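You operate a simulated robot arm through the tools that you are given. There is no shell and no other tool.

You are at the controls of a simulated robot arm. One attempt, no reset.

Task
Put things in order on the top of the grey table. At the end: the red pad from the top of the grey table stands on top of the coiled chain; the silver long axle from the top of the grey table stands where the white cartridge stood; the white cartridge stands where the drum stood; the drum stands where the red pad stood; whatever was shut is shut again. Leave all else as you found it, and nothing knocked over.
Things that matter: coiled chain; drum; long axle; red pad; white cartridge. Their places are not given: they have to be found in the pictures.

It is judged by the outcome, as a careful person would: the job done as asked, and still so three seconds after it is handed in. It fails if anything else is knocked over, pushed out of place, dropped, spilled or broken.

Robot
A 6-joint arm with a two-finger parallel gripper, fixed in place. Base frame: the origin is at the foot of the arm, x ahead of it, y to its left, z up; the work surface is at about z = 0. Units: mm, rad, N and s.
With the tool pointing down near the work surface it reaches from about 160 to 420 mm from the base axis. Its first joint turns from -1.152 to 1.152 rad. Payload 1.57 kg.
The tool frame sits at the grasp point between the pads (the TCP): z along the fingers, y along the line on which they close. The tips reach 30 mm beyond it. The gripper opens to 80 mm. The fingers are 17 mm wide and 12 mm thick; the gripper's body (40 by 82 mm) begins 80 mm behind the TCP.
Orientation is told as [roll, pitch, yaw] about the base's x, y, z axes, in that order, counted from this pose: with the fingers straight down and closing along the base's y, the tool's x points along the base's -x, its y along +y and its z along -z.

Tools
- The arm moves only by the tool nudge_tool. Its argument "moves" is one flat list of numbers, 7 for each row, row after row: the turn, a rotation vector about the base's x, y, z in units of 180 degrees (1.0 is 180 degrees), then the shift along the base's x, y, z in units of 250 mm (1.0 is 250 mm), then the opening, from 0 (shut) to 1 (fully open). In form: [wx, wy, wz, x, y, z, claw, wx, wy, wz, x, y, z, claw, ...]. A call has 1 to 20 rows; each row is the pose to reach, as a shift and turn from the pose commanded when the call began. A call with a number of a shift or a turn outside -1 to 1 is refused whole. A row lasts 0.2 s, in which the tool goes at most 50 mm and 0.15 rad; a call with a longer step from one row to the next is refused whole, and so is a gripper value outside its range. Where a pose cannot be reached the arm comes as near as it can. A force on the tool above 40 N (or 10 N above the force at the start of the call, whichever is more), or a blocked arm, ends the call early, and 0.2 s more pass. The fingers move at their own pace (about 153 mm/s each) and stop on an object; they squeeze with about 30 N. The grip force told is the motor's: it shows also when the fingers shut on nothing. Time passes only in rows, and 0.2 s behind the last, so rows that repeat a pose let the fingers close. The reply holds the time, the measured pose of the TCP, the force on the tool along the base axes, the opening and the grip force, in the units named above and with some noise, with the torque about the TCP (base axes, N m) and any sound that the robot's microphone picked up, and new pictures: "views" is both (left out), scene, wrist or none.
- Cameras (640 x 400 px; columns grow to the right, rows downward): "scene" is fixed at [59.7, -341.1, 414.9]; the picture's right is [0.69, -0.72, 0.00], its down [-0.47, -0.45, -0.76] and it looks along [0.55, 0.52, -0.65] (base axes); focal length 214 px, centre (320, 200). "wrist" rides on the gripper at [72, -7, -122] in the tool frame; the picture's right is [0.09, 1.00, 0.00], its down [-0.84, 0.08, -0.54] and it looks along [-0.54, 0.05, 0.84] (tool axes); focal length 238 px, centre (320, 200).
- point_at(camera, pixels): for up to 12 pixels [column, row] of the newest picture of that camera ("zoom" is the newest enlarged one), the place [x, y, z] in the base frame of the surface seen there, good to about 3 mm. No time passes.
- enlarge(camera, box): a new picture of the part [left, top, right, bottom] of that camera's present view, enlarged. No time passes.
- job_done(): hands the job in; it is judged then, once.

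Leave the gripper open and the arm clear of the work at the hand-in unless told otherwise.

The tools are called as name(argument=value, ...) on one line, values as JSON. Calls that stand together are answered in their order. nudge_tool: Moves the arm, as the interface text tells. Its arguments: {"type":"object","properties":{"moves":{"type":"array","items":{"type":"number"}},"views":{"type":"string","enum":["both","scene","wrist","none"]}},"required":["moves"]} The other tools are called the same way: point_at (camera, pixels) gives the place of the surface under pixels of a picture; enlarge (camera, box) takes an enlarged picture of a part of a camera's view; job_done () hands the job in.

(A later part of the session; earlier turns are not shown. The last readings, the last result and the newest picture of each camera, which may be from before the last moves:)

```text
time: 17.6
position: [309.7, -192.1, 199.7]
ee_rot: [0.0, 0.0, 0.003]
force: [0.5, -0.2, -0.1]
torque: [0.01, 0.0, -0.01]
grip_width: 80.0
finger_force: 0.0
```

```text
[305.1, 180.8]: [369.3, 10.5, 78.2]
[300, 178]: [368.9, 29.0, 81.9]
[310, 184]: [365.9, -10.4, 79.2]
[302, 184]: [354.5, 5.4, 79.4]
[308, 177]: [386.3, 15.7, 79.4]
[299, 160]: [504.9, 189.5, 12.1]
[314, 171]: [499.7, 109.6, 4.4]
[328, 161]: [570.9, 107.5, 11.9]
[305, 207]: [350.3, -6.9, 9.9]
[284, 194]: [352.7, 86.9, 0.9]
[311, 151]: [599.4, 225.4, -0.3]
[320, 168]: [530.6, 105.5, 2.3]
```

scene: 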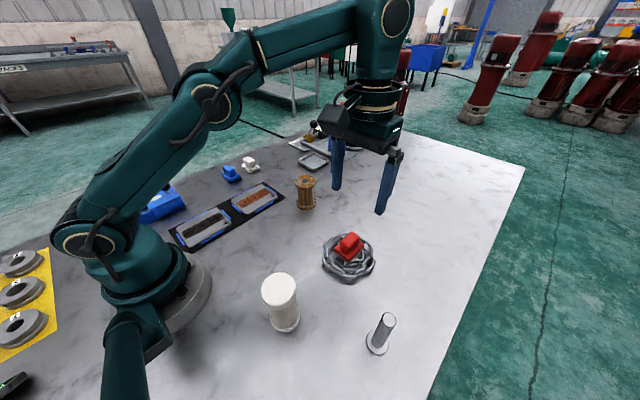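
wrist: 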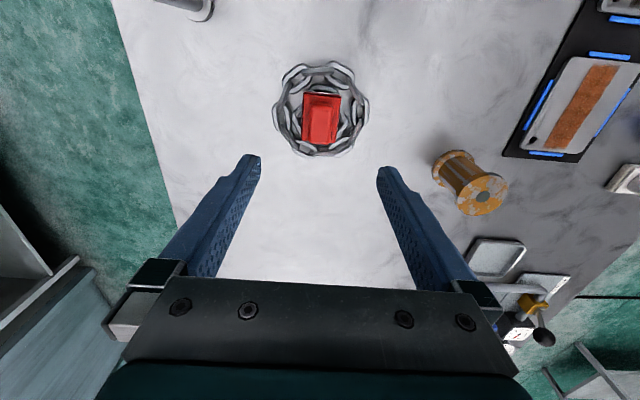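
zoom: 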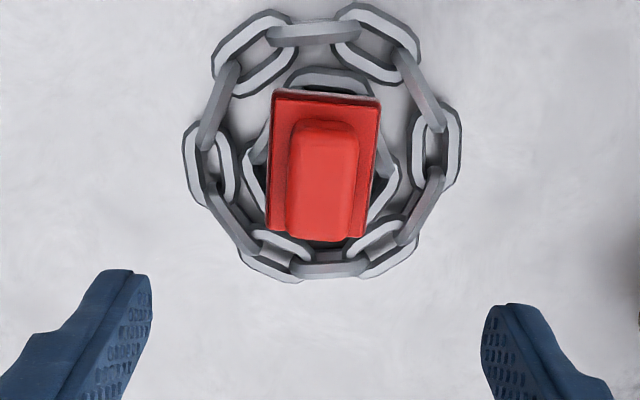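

Drum centre ≈ (370,11.3), flange ≈52–55 mm, height 80. The tray and plate are well clear. Move above it with the gripper fully open, stopping at z≈125.

nudge_tool(moves=[0, 0, 0, 0.0487, 0.1621, 0, 1, 0, 0, 0, 0.0974, 0.3242, 0, 1, 0, 0, 0, 0.1462, 0.4862, 0, 1, 0, 0, 0, 0.1949, 0.6483, 0, 1, 0, 0, 0, 0.2436, 0.8104, 0, 1, 0, 0, 0, 0.2436, 0.8104, -0.1, 1, 0, 0, 0, 0.2436, 0.8104, -0.2, 1, 0, 0, 0, 0.2436, 0.8104, -0.3, 1, 0, 0, 0, 0.2436, 0.8104, -0.3, 1], views="both")

enlarge(camera="wrist", box=[220, 80, 420, 220])

enlarge(camera="scene", box=[260, 130, 350, 215])

```text
time: 19.6
position: [370.2, 13.8, 127.7]
ee_rot: [0.001, -0.002, 0.003]
force: [-0.8, 0.4, 1.4]
torque: [-0.03, 0.0, 0.02]
grip_width: 79.8
finger_force: 0.1
out of reach, approached as far as the arm can: row 6
```

scene: 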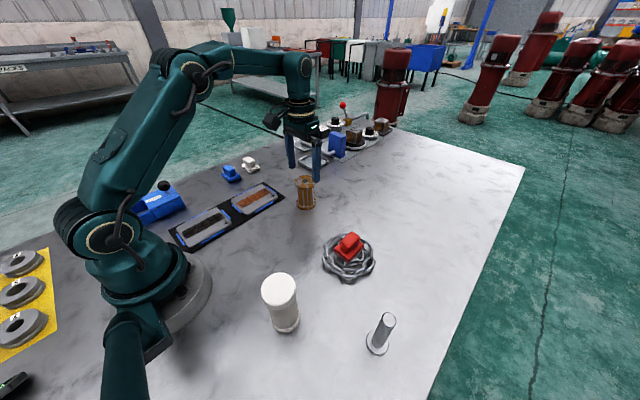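
wrist: 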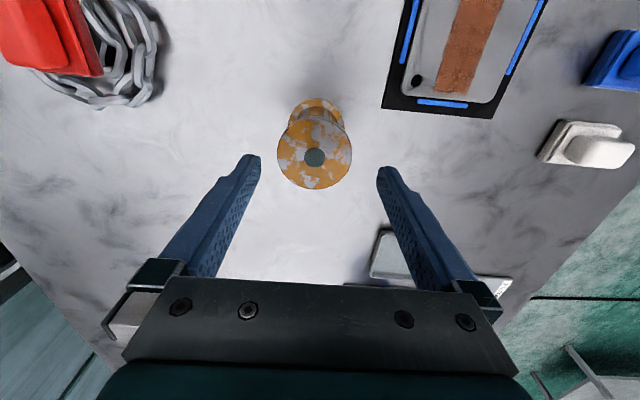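

```text
2.86 times, centred on (320, 150) of wrist
```

zoom: 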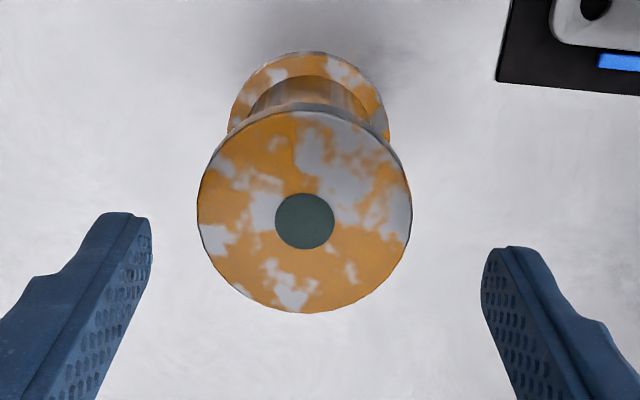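

```text
4.71 times, centred on (305, 172) of scene
```

zoom: 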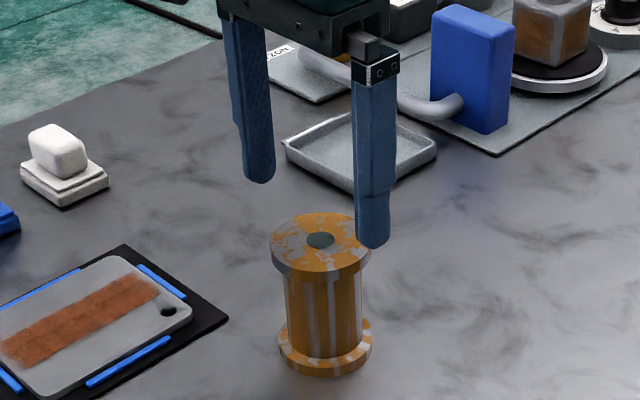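

The arm flagged one intermediate row as near its reach edge, but it's now at (370,13,127). Check the hub relative to the fingertips.

point_at(camera="wrist", pixels=[[315, 157], [280, 157], [350, 160], [315, 122], [312, 187], [258, 158], [382, 170], [255, 175], [386, 187]])

nudge_tool(moves=[0, 0, 0, 0, 0, 0, 1], views="none")

```text
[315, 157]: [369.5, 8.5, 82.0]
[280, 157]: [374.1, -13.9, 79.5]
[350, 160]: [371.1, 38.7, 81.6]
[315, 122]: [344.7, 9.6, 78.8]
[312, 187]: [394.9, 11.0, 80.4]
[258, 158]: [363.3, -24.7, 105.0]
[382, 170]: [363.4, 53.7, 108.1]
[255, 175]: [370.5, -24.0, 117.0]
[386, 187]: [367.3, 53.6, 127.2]
```

```text
time: 20.0
position: [370.5, 14.2, 128.0]
ee_rot: [-0.001, 0.001, 0.002]
force: [0.1, 0.5, 0.2]
torque: [0.02, -0.01, 0.01]
grip_width: 80.1
finger_force: 0.1
```

Gripper centre is ~3 mm too far in +y; correct and descend around the drum to TCP z≈38 (tips z≈8).

nudge_tool(moves=[0, 0, 0, -0.002, -0.011, 0, 1, 0, 0, 0, -0.002, -0.011, -0.1, 1, 0, 0, 0, -0.002, -0.011, -0.2, 1, 0, 0, 0, -0.002, -0.011, -0.29, 1, 0, 0, 0, -0.002, -0.011, -0.36, 1, 0, 0, 0, -0.002, -0.011, -0.36, 1], views="both")

enlarge(camera="wrist", box=[220, 80, 420, 220])

enlarge(camera="scene", box=[260, 130, 350, 215])

```text
time: 21.4
position: [368.8, 9.4, 36.6]
ee_rot: [0.0, 0.0, 0.003]
force: [0.1, 0.4, -0.2]
torque: [0.02, -0.04, -0.03]
grip_width: 79.8
finger_force: 0.1
```

scene: 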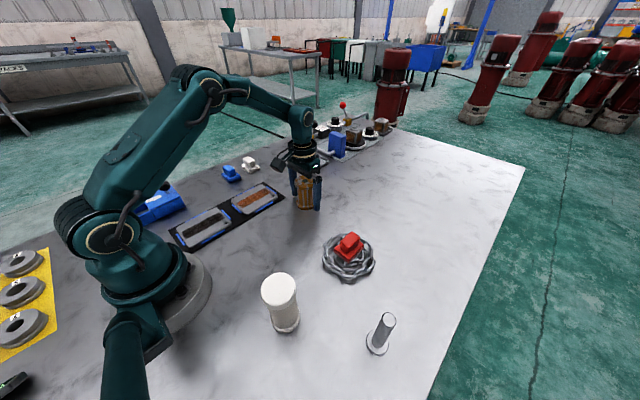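
wrist: 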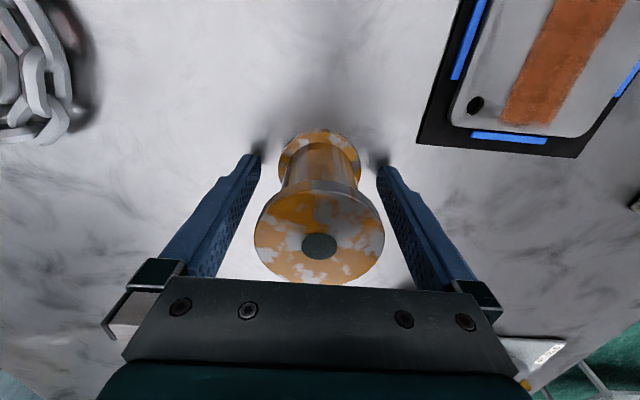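

```text
2.86 times, centred on (320, 150) of wrist
```

zoom: 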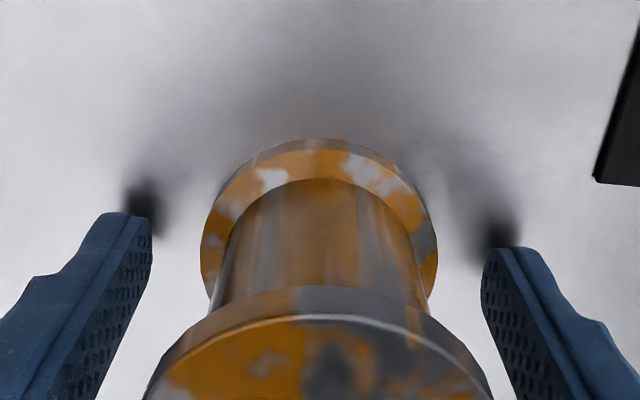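

```text
4.71 times, centred on (305, 172) of scene
```

zoom: 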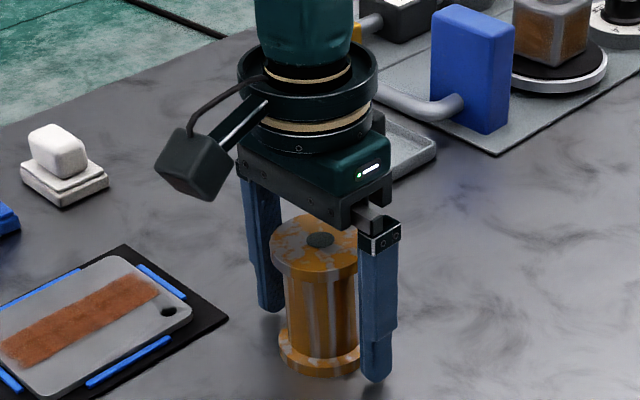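

Fingers straddle the drum nicely. Close the gripper.

nudge_tool(moves=[0, 0, 0, 0, 0, 0, 0.75, 0, 0, 0, 0, 0, 0, 0, 0, 0, 0, 0, 0, 0, 0, 0, 0, 0, 0, 0, 0, 0], views="wrist")

```text
time: 22.4
position: [368.0, 9.7, 36.2]
ee_rot: [0.0, -0.001, 0.002]
force: [0.5, 0.8, 0.0]
torque: [-0.01, -0.07, 0.02]
grip_width: 57.5
finger_force: 30.1
```

wrist: 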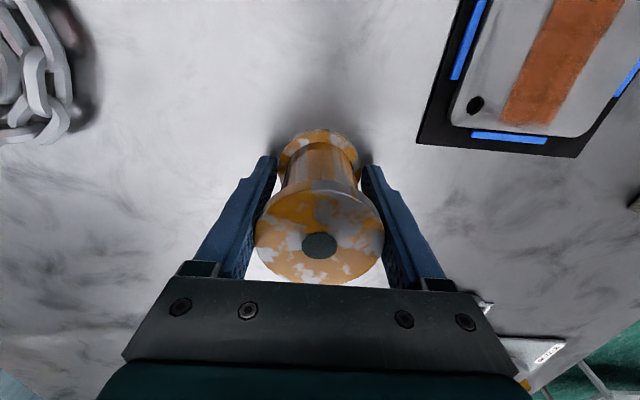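

Gripped at 57.5 mm. Lift gently by 25 mm and check the hold.

nudge_tool(moves=[0, 0, 0, 0, 0, 0.02, 0, 0, 0, 0, 0, 0, 0.05, 0, 0, 0, 0, 0, 0, 0.1, 0, 0, 0, 0, 0, 0, 0.1, 0], views="both")

enlarge(camera="scene", box=[260, 130, 350, 215])

```text
time: 23.4
position: [370.3, 8.9, 60.2]
ee_rot: [0.0, -0.001, 0.001]
force: [-0.3, 0.2, -6.7]
torque: [-0.03, 0.01, -0.01]
grip_width: 57.7
finger_force: 30.0
```

scene: 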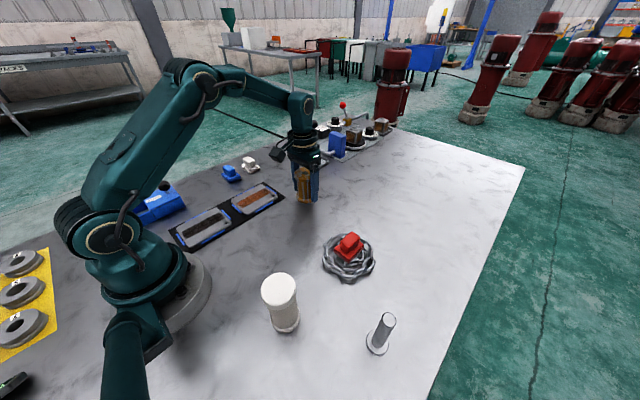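
wrist: 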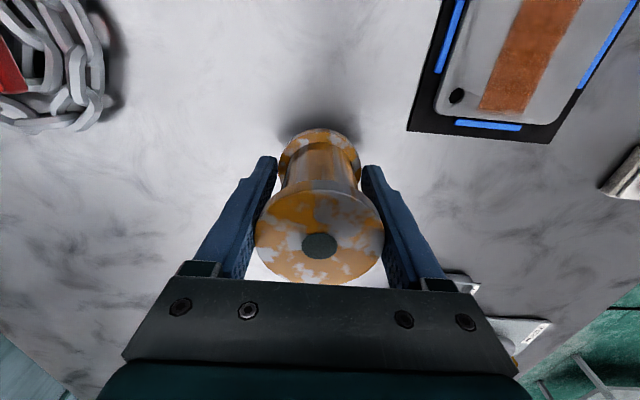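

```text
4.71 times, centred on (305, 172) of scene
```

zoom: 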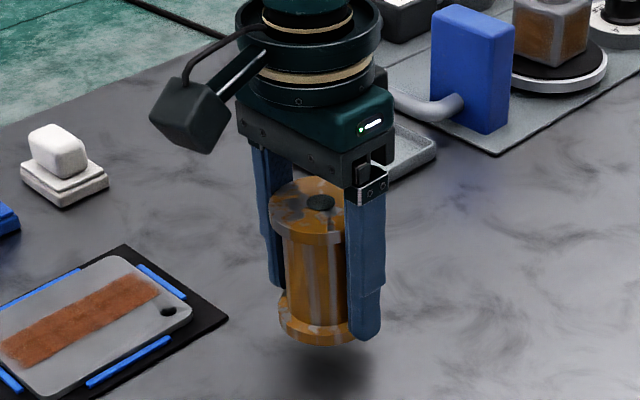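

Drum held upright (weight ≈6.7 N). Carry it inward, up to z≈150 and over to near the pad's old place.

nudge_tool(moves=[0, 0, 0, -0.04, 0.02, 0.08, 0, 0, 0, 0, -0.12, 0.1, 0.18, 0, 0, 0, 0, -0.22, 0.22, 0.28, 0, 0, 0, 0, -0.32, 0.36, 0.34, 0, 0, 0, 0, -0.4, 0.5, 0.36, 0, 0, 0, 0, -0.48, 0.64, 0.36, 0, 0, 0, 0, -0.56, 0.78, 0.36, 0, 0, 0, 0, -0.56, 0.78, 0.36, 0], views="both")

```text
time: 25.2
position: [224.6, 206.4, 148.2]
ee_rot: [-0.001, -0.001, 0.001]
force: [0.2, -0.3, -6.3]
torque: [0.02, 0.03, -0.01]
grip_width: 57.5
finger_force: 29.9
```

scene: 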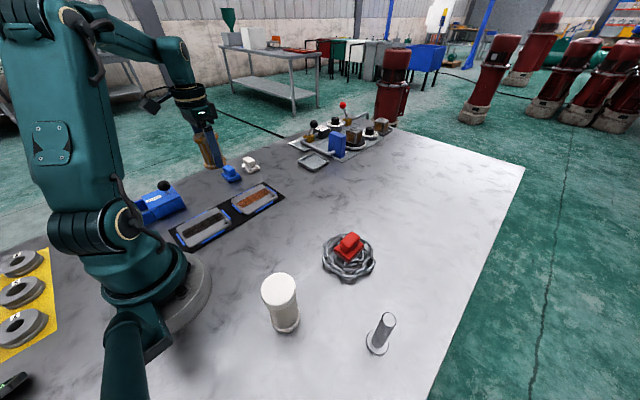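
wrist: 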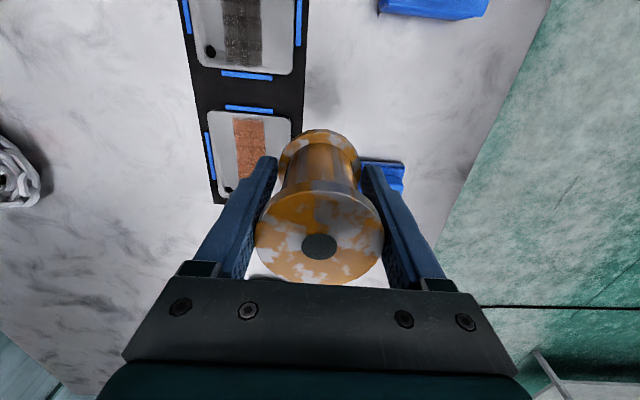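

Move over the target (210,285) keeping height, then settle and measure.

nudge_tool(moves=[0, 0, 0, -0.025, 0.107, 0, 0, 0, 0, 0, -0.05, 0.214, 0, 0, 0, 0, 0, -0.076, 0.3216, 0, 0, 0, 0, 0, -0.076, 0.3216, 0, 0, 0, 0, 0, -0.076, 0.3216, 0, 0], views="none")

nudge_tool(moves=[0, 0, 0, 0, 0, 0, 0], views="both")

enlarge(camera="scene", box=[150, 100, 270, 210])

```text
time: 26.4
position: [210.1, 286.1, 147.7]
ee_rot: [-0.001, 0.0, 0.001]
force: [0.4, -0.3, -5.6]
torque: [0.01, 0.02, -0.02]
grip_width: 57.4
finger_force: 30.2
```

```text
time: 26.8
position: [207.6, 285.9, 149.0]
ee_rot: [-0.001, 0.0, 0.002]
force: [-0.3, 0.2, -6.1]
torque: [-0.01, 0.01, -0.01]
grip_width: 57.5
finger_force: 30.1
```

scene: 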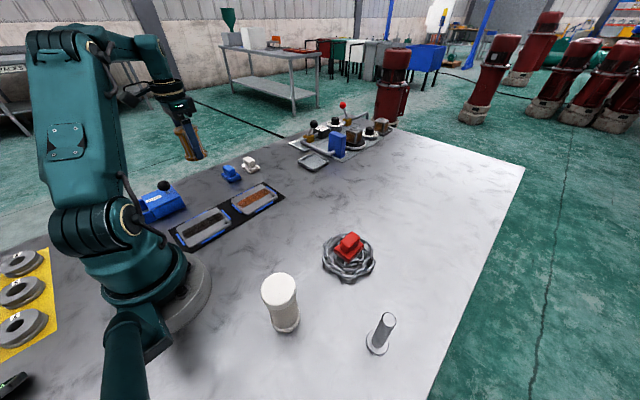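
wrist: 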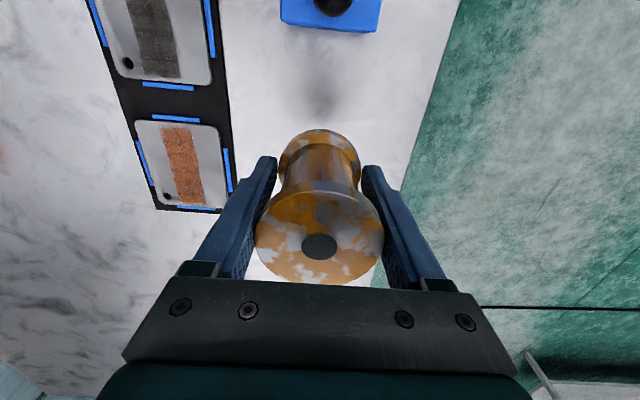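

```text
3.64 times, centred on (210, 155) of scene
```

zoom: 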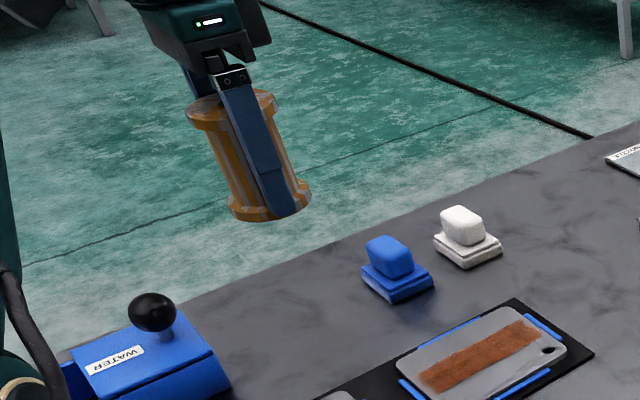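

Descend to TCP z≈55 (drum bottom ≈ 18 mm above the table) and check the position.

nudge_tool(moves=[0, 0, 0, 0.003, -0.002, -0.1, 0, 0, 0, 0, 0.003, -0.002, -0.2, 0, 0, 0, 0, 0.003, -0.002, -0.3, 0, 0, 0, 0, 0.003, -0.002, -0.372, 0, 0, 0, 0, 0.003, -0.002, -0.372, 0, 0, 0, 0, 0.003, -0.002, -0.372, 0], views="both")

enlarge(camera="scene", box=[170, 140, 250, 205])

```text
time: 28.2
position: [209.7, 285.0, 56.3]
ee_rot: [-0.001, 0.0, 0.0]
force: [0.0, 0.1, -6.2]
torque: [-0.01, 0.03, 0.0]
grip_width: 57.6
finger_force: 29.5
```

scene: 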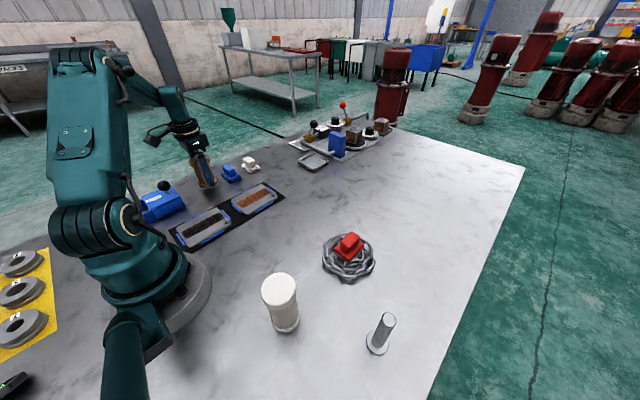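
wrist: 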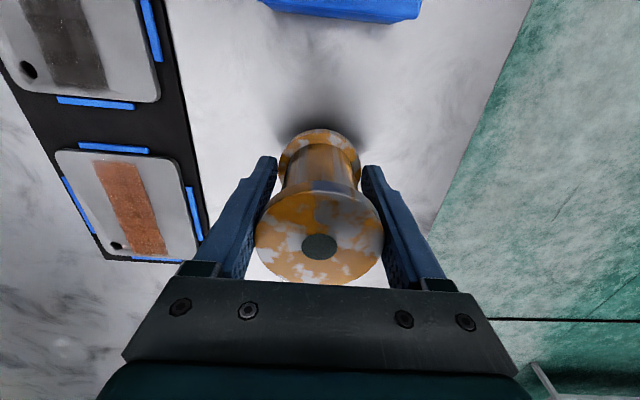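

```text
6.15 times, centred on (210, 172) of scene
```

zoom: 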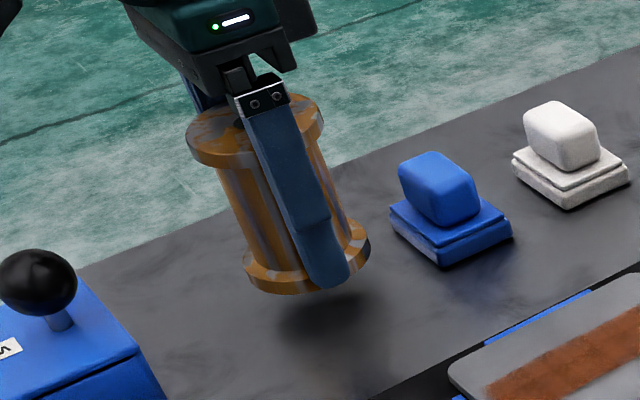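

Check the drum's hub and rims from the wrist view.

point_at(camera="wrist", pixels=[[319, 246], [260, 240], [379, 240], [319, 192], [319, 280], [290, 246], [350, 246]])

nudge_tool(moves=[0, 0, 0, 0, 0, 0, 0], views="none")

```text
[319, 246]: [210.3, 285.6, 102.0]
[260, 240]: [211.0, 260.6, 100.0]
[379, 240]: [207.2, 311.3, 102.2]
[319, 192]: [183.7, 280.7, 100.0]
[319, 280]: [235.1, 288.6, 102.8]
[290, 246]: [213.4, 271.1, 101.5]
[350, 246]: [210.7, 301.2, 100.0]
```

```text
time: 28.6
position: [209.2, 286.0, 55.9]
ee_rot: [-0.001, 0.0, 0.0]
force: [0.4, -0.3, -5.5]
torque: [0.01, 0.04, 0.01]
grip_width: 57.6
finger_force: 29.6
```

Drum is right over the target (hub (210.3,285.6)). Lower it slowly to the table until contact.

nudge_tool(moves=[0, 0, 0, 0, 0, -0.04, 0, 0, 0, 0, 0, 0, -0.066, 0, 0, 0, 0, 0, 0, -0.066, 0], views="none")

nudge_tool(moves=[0, 0, 0, 0, 0, -0.004, 0, 0, 0, 0, 0, 0, -0.008, 0, 0, 0, 0, 0, 0, -0.008, 0], views="wrist")

```text
time: 29.4
position: [211.1, 284.5, 40.1]
ee_rot: [0.0, 0.001, 0.0]
force: [-0.5, 0.2, -5.5]
torque: [0.01, 0.02, -0.02]
grip_width: 57.7
finger_force: 29.6
```

```text
time: 30.2
position: [210.3, 286.1, 37.3]
ee_rot: [0.0, 0.0, 0.003]
force: [-1.0, -0.8, -6.5]
torque: [-0.01, -0.01, -0.01]
grip_width: 57.7
finger_force: 30.0
```

wrist: 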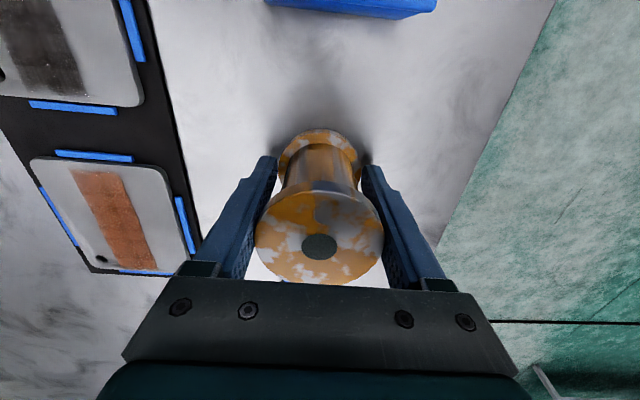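

Still hanging (−6.5 N). Continue down by 1.5 mm more.

nudge_tool(moves=[0, 0, 0, 0, 0, -0.003, 0, 0, 0, 0, 0, 0, -0.006, 0, 0, 0, 0, 0, 0, -0.006, 0], views="none")

```text
time: 31.0
position: [210.2, 284.2, 37.4]
ee_rot: [0.001, 0.002, 0.0]
force: [0.1, -0.8, -6.8]
torque: [-0.04, 0.02, 0.0]
grip_width: 57.7
finger_force: 30.0
```

nudge_tool(moves=[0, 0, 0, 0, 0, -0.003, 0, 0, 0, 0, 0, 0, -0.006, 0, 0, 0, 0, 0, 0, -0.006, 0], views="none")

```text
time: 31.8
position: [210.4, 283.6, 36.1]
ee_rot: [0.0, 0.001, 0.001]
force: [-0.9, 0.9, -4.0]
torque: [-0.08, 0.07, -0.03]
grip_width: 57.6
finger_force: 29.7
```

Force is dropping to −4 N: starting to touch the table. Half a millimetre more, then open gently.

nudge_tool(moves=[0, 0, 0, 0, 0, -0.003, 0, 0, 0, 0, 0, 0, -0.003, 0], views="none")

```text
time: 32.4
position: [210.7, 283.5, 34.9]
ee_rot: [0.0, 0.002, 0.001]
force: [-6.1, -3.8, 17.1]
torque: [-0.06, 0.09, 0.07]
grip_width: 57.6
finger_force: 30.0
```

Firmly on the table now (+17 N). Ease up 0.5 mm and open to about 66 mm.

nudge_tool(moves=[0, 0, 0, 0, 0, 0.002, 0, 0, 0, 0, 0, 0, 0.002, 0.74, 0, 0, 0, 0, 0, 0.002, 0.8, 0, 0, 0, 0, 0, 0.002, 0.85, 0, 0, 0, 0, 0, 0.002, 0.85], views="both")

enlarge(camera="scene", box=[170, 140, 250, 205])

```text
time: 33.6
position: [211.7, 283.9, 36.3]
ee_rot: [0.0, 0.002, 0.0]
force: [-0.7, -0.8, -0.6]
torque: [0.0, -0.02, -0.01]
grip_width: 68.2
finger_force: 0.1
```

scene: 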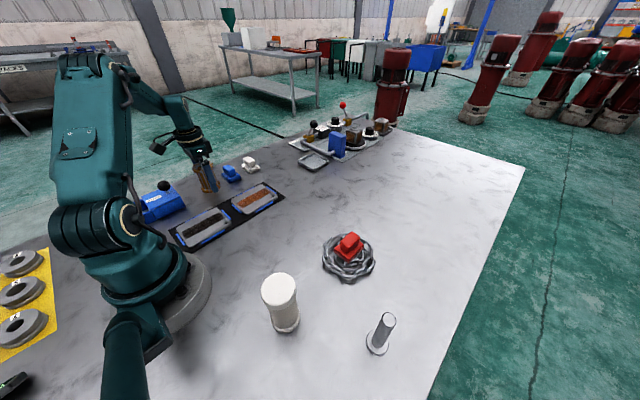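
wrist: 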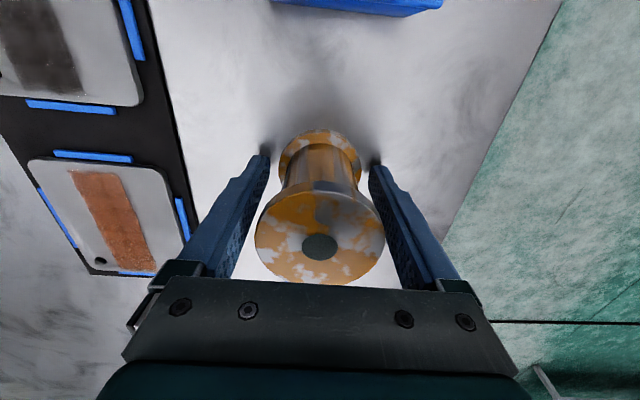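

```text
6.15 times, centred on (210, 172) of scene
```

zoom: 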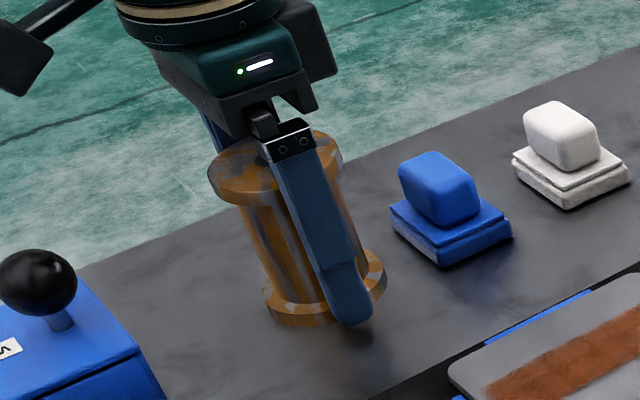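

Drum stands free between the fingers. Rise straight up slowly, then look.

nudge_tool(moves=[0, 0, 0, 0, 0, 0, 0.92, 0, 0, 0, 0, 0, 0.04, 0.92, 0, 0, 0, 0, 0, 0.12, 0.92, 0, 0, 0, 0, 0, 0.26, 0.92, 0, 0, 0, 0, 0, 0.42, 0.92, 0, 0, 0, 0, 0, 0.58, 1, 0, 0, 0, 0, 0, 0.6, 1], views="both")

enlarge(camera="scene", box=[170, 140, 250, 205])

point_at(camera="wrist", pixels=[[319, 156], [300, 156], [340, 156]])

```text
time: 35.2
position: [211.0, 284.5, 185.5]
ee_rot: [0.001, 0.001, 0.0]
force: [0.9, 0.7, -0.3]
torque: [0.0, 0.01, 0.0]
grip_width: 79.7
finger_force: 0.0
```

scene: 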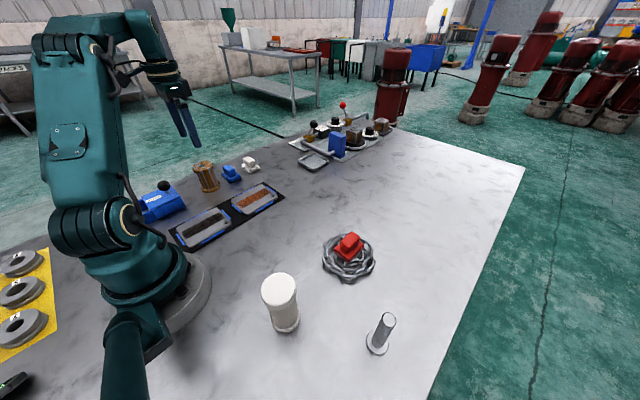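
wrist: 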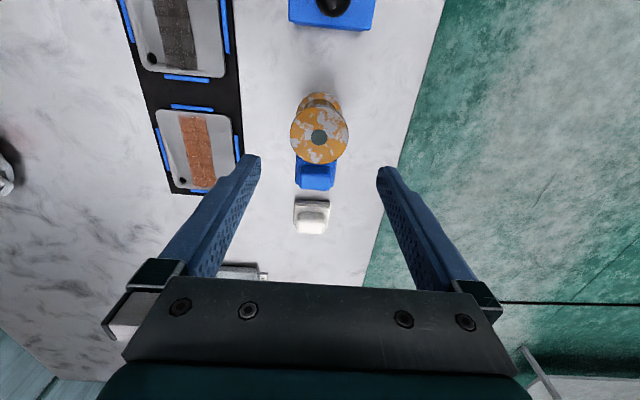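

```text
6.15 times, centred on (210, 172) of scene
```

zoom: 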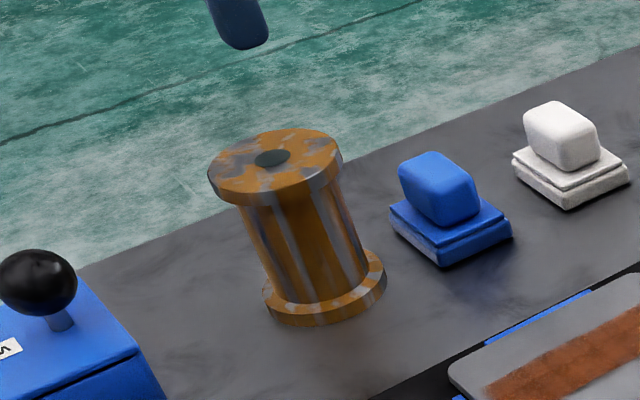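

```text
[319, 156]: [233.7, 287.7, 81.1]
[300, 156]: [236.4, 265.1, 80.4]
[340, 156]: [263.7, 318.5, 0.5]
```

Drum stands upright where the pad was. Next the white cartridge at about (129,-191). I'll go around in front of the base at z≈200.

point_at(camera="wrist", pixels=[[319, 137], [292, 135], [347, 135], [319, 112], [319, 162]])

nudge_tool(moves=[0, 0, 0, 0.034, -0.15, 0.01, 1, 0, 0, 0, 0.068, -0.3, 0.02, 1, 0, 0, 0, 0.102, -0.45, 0.03, 1, 0, 0, 0, 0.136, -0.6, 0.04, 1, 0, 0, 0, 0.17, -0.75, 0.04, 1, 0, 0, 0, 0.204, -0.9, 0.04, 1], views="none")

```text
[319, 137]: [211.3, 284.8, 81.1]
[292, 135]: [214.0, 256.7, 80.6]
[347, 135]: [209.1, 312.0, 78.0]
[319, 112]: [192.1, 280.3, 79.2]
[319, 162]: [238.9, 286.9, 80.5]
```

```text
time: 36.6
position: [258.1, 57.9, 193.1]
ee_rot: [0.001, 0.001, 0.004]
force: [-0.8, 0.6, 0.9]
torque: [-0.01, 0.0, 0.01]
grip_width: 80.4
finger_force: 0.0
```

Continue to near the cartridge at (170,-150,200) for a look.

nudge_tool(moves=[0, 0, 0, -0.06, -0.14, 0.01, 1, 0, 0, 0, -0.12, -0.28, 0.02, 1, 0, 0, 0, -0.18, -0.42, 0.02, 1, 0, 0, 0, -0.24, -0.56, 0.02, 1, 0, 0, 0, -0.3, -0.7, 0.02, 1, 0, 0, 0, -0.36, -0.836, 0.02, 1, 0, 0, 0, -0.36, -0.836, 0.02, 1], views="both")

```text
time: 38.2
position: [172.8, -149.2, 199.1]
ee_rot: [0.0, 0.0, 0.001]
force: [1.1, -0.1, 0.0]
torque: [0.02, 0.04, -0.02]
grip_width: 80.1
finger_force: 0.0
```

scene: 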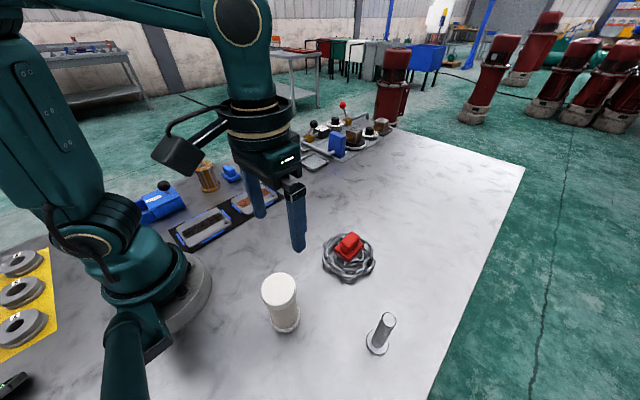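
wrist: 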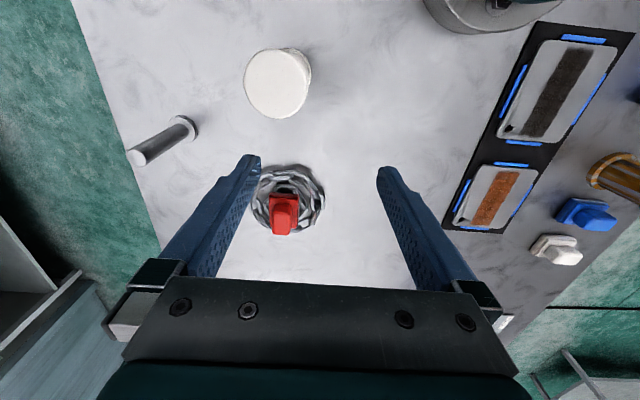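

The cartridge's top disc is visible at wrist (277,84). Enlarge and measure its rim symmetrically.

enlarge(camera="wrist", box=[228, 38, 330, 128])

enlarge(camera="scene", box=[250, 265, 314, 340])

```text
4.44 times, centred on (279, 83) of wrist
```

zoom: 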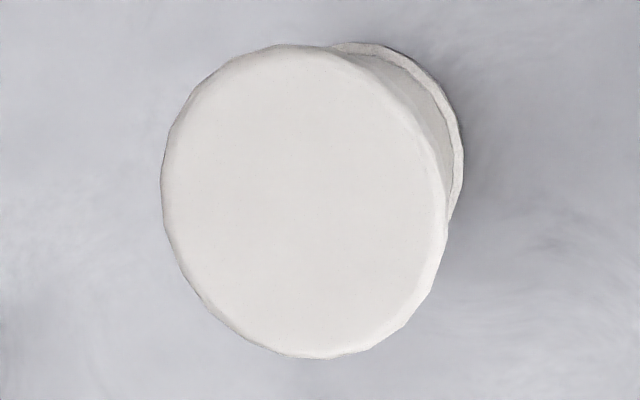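

```text
5.33 times, centred on (282, 302) of scene
```

zoom: 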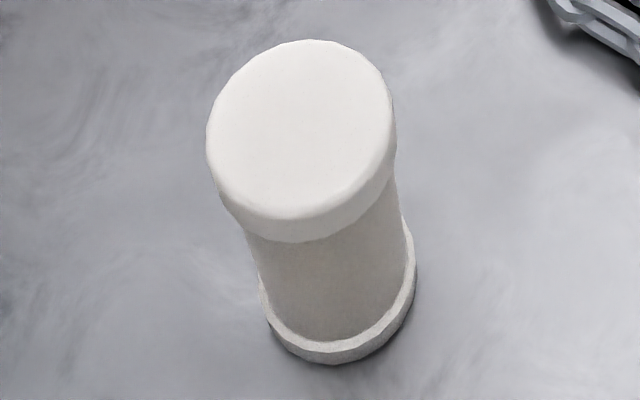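

point_at(camera="wrist", pixels=[[275.4, 83.2], [246.3, 83], [304.9, 83], [275.4, 50.3], [275.4, 115.7], [256, 62], [294, 104], [256, 104], [294, 62]])

point_at(camera="zoom", pixels=[[305, 238], [305, 245], [335, 340], [335, 346], [335, 362], [300, 130], [262, 300], [410, 270], [370, 215], [340, 300]])

```text
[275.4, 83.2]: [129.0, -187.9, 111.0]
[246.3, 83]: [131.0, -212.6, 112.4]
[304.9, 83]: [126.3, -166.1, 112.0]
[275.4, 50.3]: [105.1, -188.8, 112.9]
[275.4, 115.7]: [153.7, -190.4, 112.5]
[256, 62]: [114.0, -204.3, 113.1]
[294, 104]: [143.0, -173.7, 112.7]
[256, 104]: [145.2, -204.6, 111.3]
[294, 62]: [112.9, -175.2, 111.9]
```

```text
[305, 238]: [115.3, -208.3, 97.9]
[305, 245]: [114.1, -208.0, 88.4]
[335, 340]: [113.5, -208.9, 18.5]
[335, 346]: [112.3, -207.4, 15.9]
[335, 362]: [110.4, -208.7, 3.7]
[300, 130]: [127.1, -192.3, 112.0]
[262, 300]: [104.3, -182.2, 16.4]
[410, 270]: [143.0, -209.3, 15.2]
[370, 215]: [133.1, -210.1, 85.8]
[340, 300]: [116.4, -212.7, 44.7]
```

Cartridge: centre ≈ (128.9,-190.2), top z≈112, cap 93–112 (Ø≈52), base flange 0–16 (Ø≈52). Move above it, to z≈155 (tips ≈125), fully open.

nudge_tool(moves=[0, 0, 0, -0.09, -0.08, 0, 1, 0, 0, 0, -0.17, -0.16, 0, 1, 0, 0, 0, -0.17, -0.16, -0.09, 1, 0, 0, 0, -0.17, -0.16, -0.176, 1, 0, 0, 0, -0.17, -0.16, -0.176, 1, 0, 0, 0, -0.17, -0.16, -0.176, 1], views="both")

nudge_tool(moves=[0, 0, 0, 0, 0, 0, 1], views="none")

```text
time: 39.6
position: [127.3, -190.1, 153.2]
ee_rot: [0.0, 0.002, 0.002]
force: [-0.1, 0.6, -0.1]
torque: [0.02, -0.03, 0.0]
grip_width: 80.0
finger_force: 0.0
```

scene: 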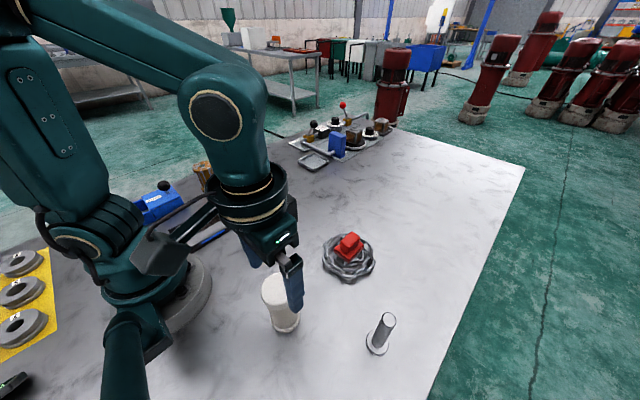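
wrist: 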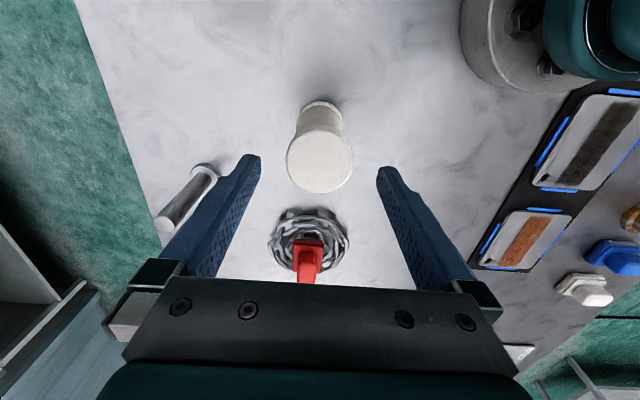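

```text
time: 40.0
position: [127.6, -190.2, 154.6]
ee_rot: [0.0, 0.0, 0.003]
force: [-0.3, -0.3, 0.6]
torque: [0.02, 0.0, 0.0]
grip_width: 80.1
finger_force: 0.1
```

Before descending, check where the robot's own lower part at scene (130,350) is, since the wrist camera will descend near it, and check finger/cartridge alignment.

point_at(camera="scene", pixels=[[130, 350], [120, 320], [150, 330], [165, 345], [125, 390], [160, 255], [165, 262], [145, 265], [185, 245], [108, 385]])

point_at(camera="wrist", pixels=[[320, 160], [290, 160], [351, 160], [320, 133], [320, 190], [257, 158], [382, 172], [254, 175], [388, 190]])

```text
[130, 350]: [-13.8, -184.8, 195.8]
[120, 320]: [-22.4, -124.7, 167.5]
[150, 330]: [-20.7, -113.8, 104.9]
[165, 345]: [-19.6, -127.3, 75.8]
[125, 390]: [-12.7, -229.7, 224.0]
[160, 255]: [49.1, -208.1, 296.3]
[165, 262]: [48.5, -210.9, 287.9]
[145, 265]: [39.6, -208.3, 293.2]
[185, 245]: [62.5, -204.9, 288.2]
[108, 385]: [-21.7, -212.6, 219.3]
```

```text
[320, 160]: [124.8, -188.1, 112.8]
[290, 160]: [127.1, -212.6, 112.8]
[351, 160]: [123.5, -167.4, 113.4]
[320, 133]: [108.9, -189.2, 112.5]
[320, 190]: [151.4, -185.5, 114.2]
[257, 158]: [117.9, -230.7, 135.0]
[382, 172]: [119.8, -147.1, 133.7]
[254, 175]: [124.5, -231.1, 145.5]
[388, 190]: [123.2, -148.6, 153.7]
```

The mast is well to the side (≥35 mm gap). Fingers are aligned (centre ≈ (127.5,-189.5)). Descend around the cartridge to TCP z≈42, with small xy corrections.

nudge_tool(moves=[0, 0, 0, 0.005, -0.003, -0.06, 1, 0, 0, 0, 0.005, -0.003, -0.15, 1, 0, 0, 0, 0.005, -0.003, -0.25, 1, 0, 0, 0, 0.005, -0.003, -0.35, 1, 0, 0, 0, 0.005, -0.003, -0.42, 1, 0, 0, 0, 0.005, -0.003, -0.446, 1, 0, 0, 0, 0.005, -0.003, -0.446, 1], views="both")

enlarge(camera="scene", box=[220, 230, 340, 350])

```text
time: 41.6
position: [130.7, -192.5, 44.1]
ee_rot: [0.001, 0.0, 0.001]
force: [0.1, 0.0, 0.4]
torque: [0.01, -0.02, 0.02]
grip_width: 79.9
finger_force: 0.1
```

scene: 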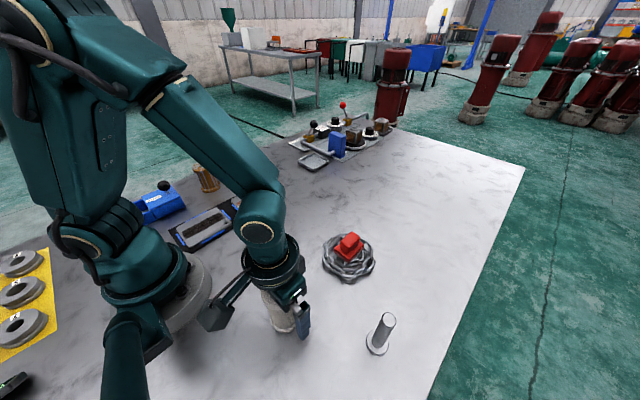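
wrist: 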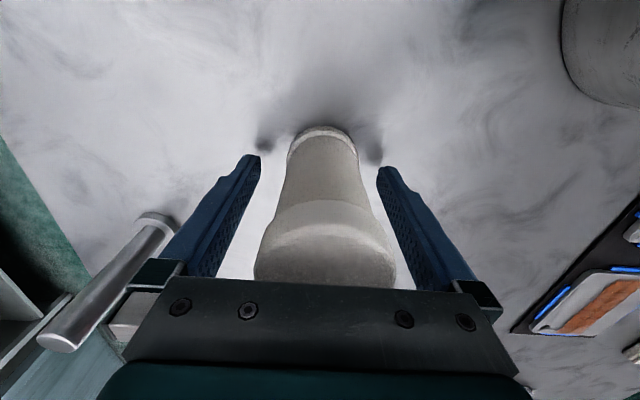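

```text
3.33 times, centred on (280, 290) of scene
```

zoom: 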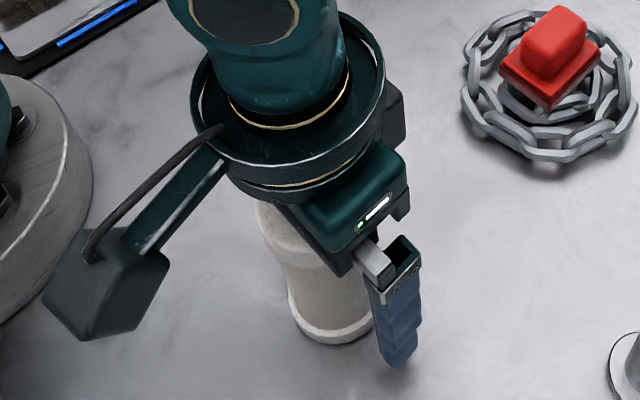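

Straddling the cartridge. Close.

nudge_tool(moves=[0, 0, 0, 0, 0, 0, 0.72, 0, 0, 0, 0, 0, 0, 0, 0, 0, 0, 0, 0, 0, 0, 0, 0, 0, 0, 0, 0, 0], views="both")

```text
time: 42.6
position: [129.9, -191.8, 45.4]
ee_rot: [-0.001, -0.001, 0.002]
force: [0.2, 0.0, 0.6]
torque: [0.01, 0.0, 0.03]
grip_width: 51.0
finger_force: 29.9
```

scene: 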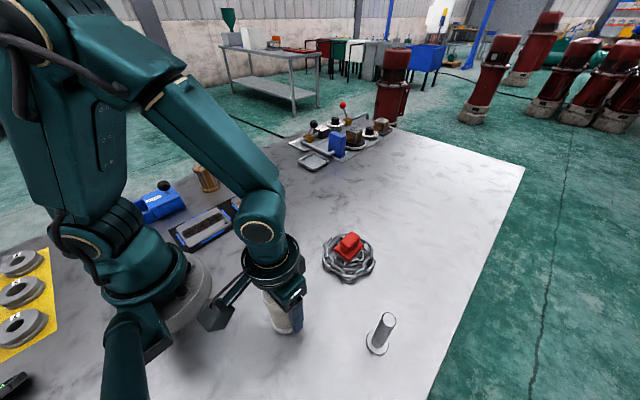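
wrist: 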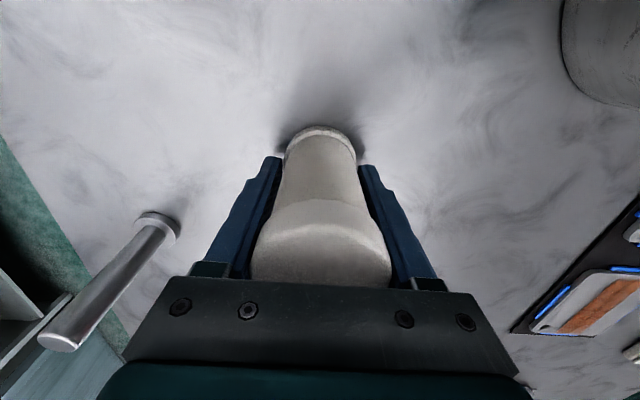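

Gripped (51 mm). Lift 20 mm gently and check.

nudge_tool(moves=[0, 0, 0, 0, 0, 0.02, 0, 0, 0, 0, 0, 0, 0.05, 0, 0, 0, 0, 0, 0, 0.1, 0, 0, 0, 0, 0, 0, 0.1, 0], views="both")

enlarge(camera="scene", box=[220, 230, 340, 350])

```text
time: 43.6
position: [129.7, -189.4, 68.7]
ee_rot: [0.001, 0.001, 0.001]
force: [0.2, -0.6, -1.4]
torque: [-0.02, 0.0, 0.02]
grip_width: 50.8
finger_force: 29.9
```

scene: 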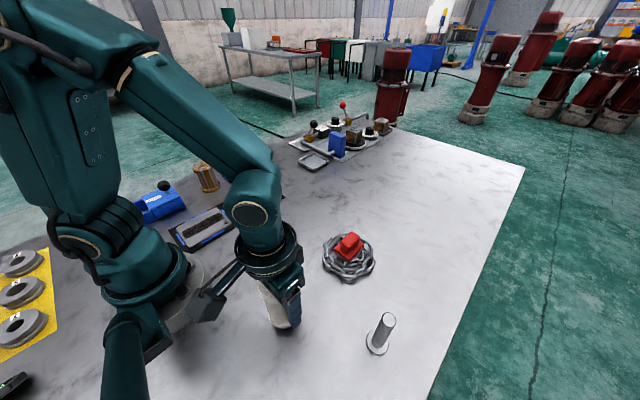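
wrist: 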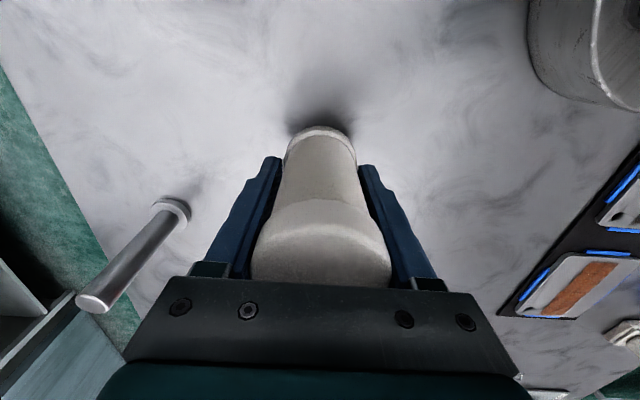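

```text
3.33 times, centred on (280, 290) of scene
```

zoom: 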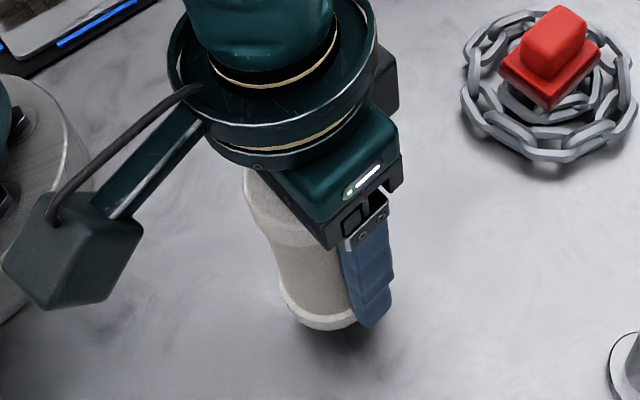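

Held upright. Carry it up and across to near the drum's former place (370,11).

nudge_tool(moves=[0, 0, 0, 0.02, 0.02, 0.1, 0, 0, 0, 0, 0.08, 0.08, 0.2, 0, 0, 0, 0, 0.2, 0.18, 0.27, 0, 0, 0, 0, 0.32, 0.29, 0.284, 0, 0, 0, 0, 0.44, 0.4, 0.284, 0, 0, 0, 0, 0.56, 0.51, 0.284, 0, 0, 0, 0, 0.68, 0.62, 0.284, 0, 0, 0, 0, 0.8, 0.72, 0.284, 0, 0, 0, 0, 0.8, 0.72, 0.284, 0], views="none")

nudge_tool(moves=[0, 0, 0, 0, 0, 0, 0], views="both")

```text
time: 45.6
position: [326.8, -10.3, 138.6]
ee_rot: [0.0, 0.0, 0.001]
force: [0.7, 0.2, -1.5]
torque: [0.01, -0.03, -0.01]
grip_width: 50.7
finger_force: 30.3
```

```text
time: 46.0
position: [327.2, -10.9, 138.4]
ee_rot: [0.0, 0.001, 0.001]
force: [0.3, -0.4, -1.4]
torque: [0.05, -0.01, 0.01]
grip_width: 50.6
finger_force: 29.8
```

scene: 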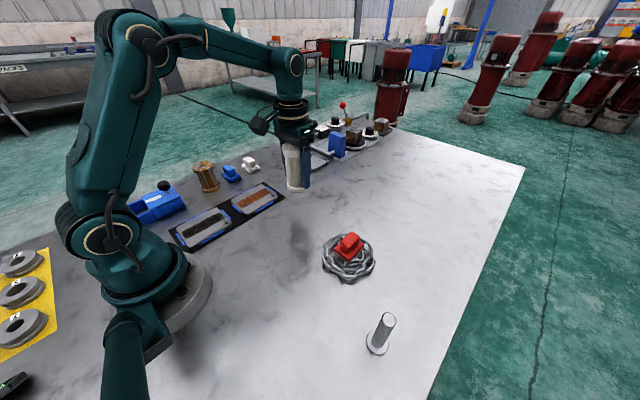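
wrist: 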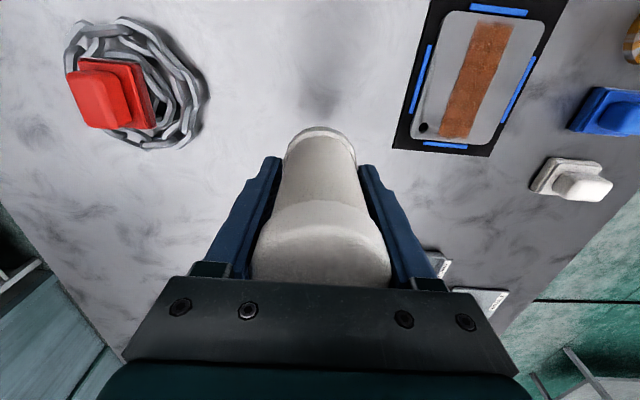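

Move over (370,11) and down to TCP z≈60 (cartridge bottom ≈ 16).

nudge_tool(moves=[0, 0, 0, 0.08, 0.04, 0, 0, 0, 0, 0, 0.16, 0.08, -0.04, 0, 0, 0, 0, 0.173, 0.087, -0.14, 0, 0, 0, 0, 0.173, 0.087, -0.24, 0, 0, 0, 0, 0.173, 0.087, -0.314, 0, 0, 0, 0, 0.173, 0.087, -0.314, 0], views="none")

nudge_tool(moves=[0, 0, 0, 0, 0, 0, 0], views="both")

enlarge(camera="scene", box=[260, 130, 350, 215])

```text
time: 47.4
position: [374.5, 10.8, 60.9]
ee_rot: [0.0, -0.002, 0.001]
force: [-0.2, 0.4, -0.8]
torque: [-0.04, 0.06, 0.01]
grip_width: 50.8
finger_force: 29.9
```

```text
time: 47.8
position: [373.3, 10.2, 61.2]
ee_rot: [-0.001, 0.0, 0.003]
force: [-0.5, -0.4, -2.1]
torque: [0.01, -0.01, 0.0]
grip_width: 50.7
finger_force: 30.0
```

scene: 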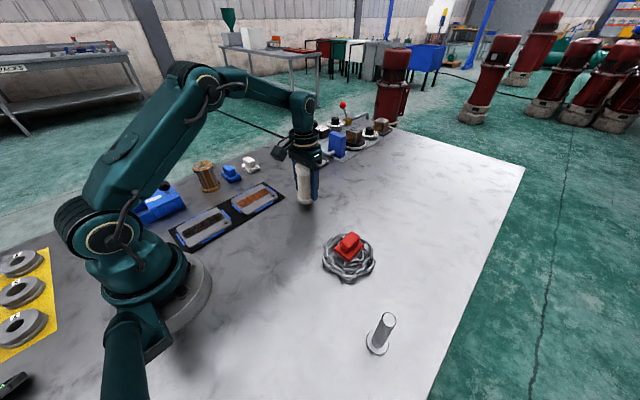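
wrist: 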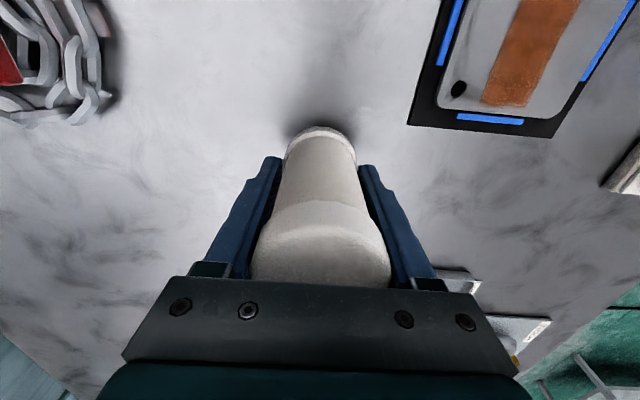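

```text
4.71 times, centred on (305, 172) of scene
```

zoom: 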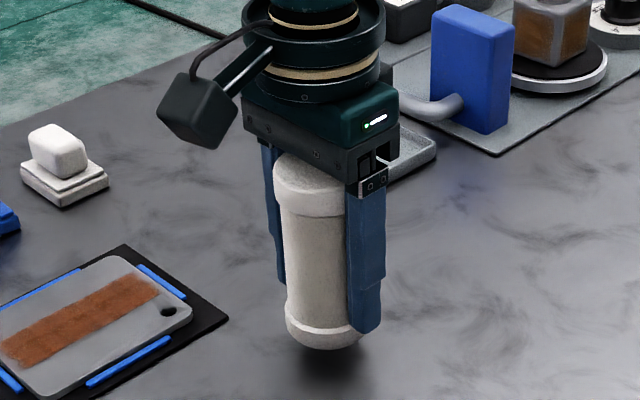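

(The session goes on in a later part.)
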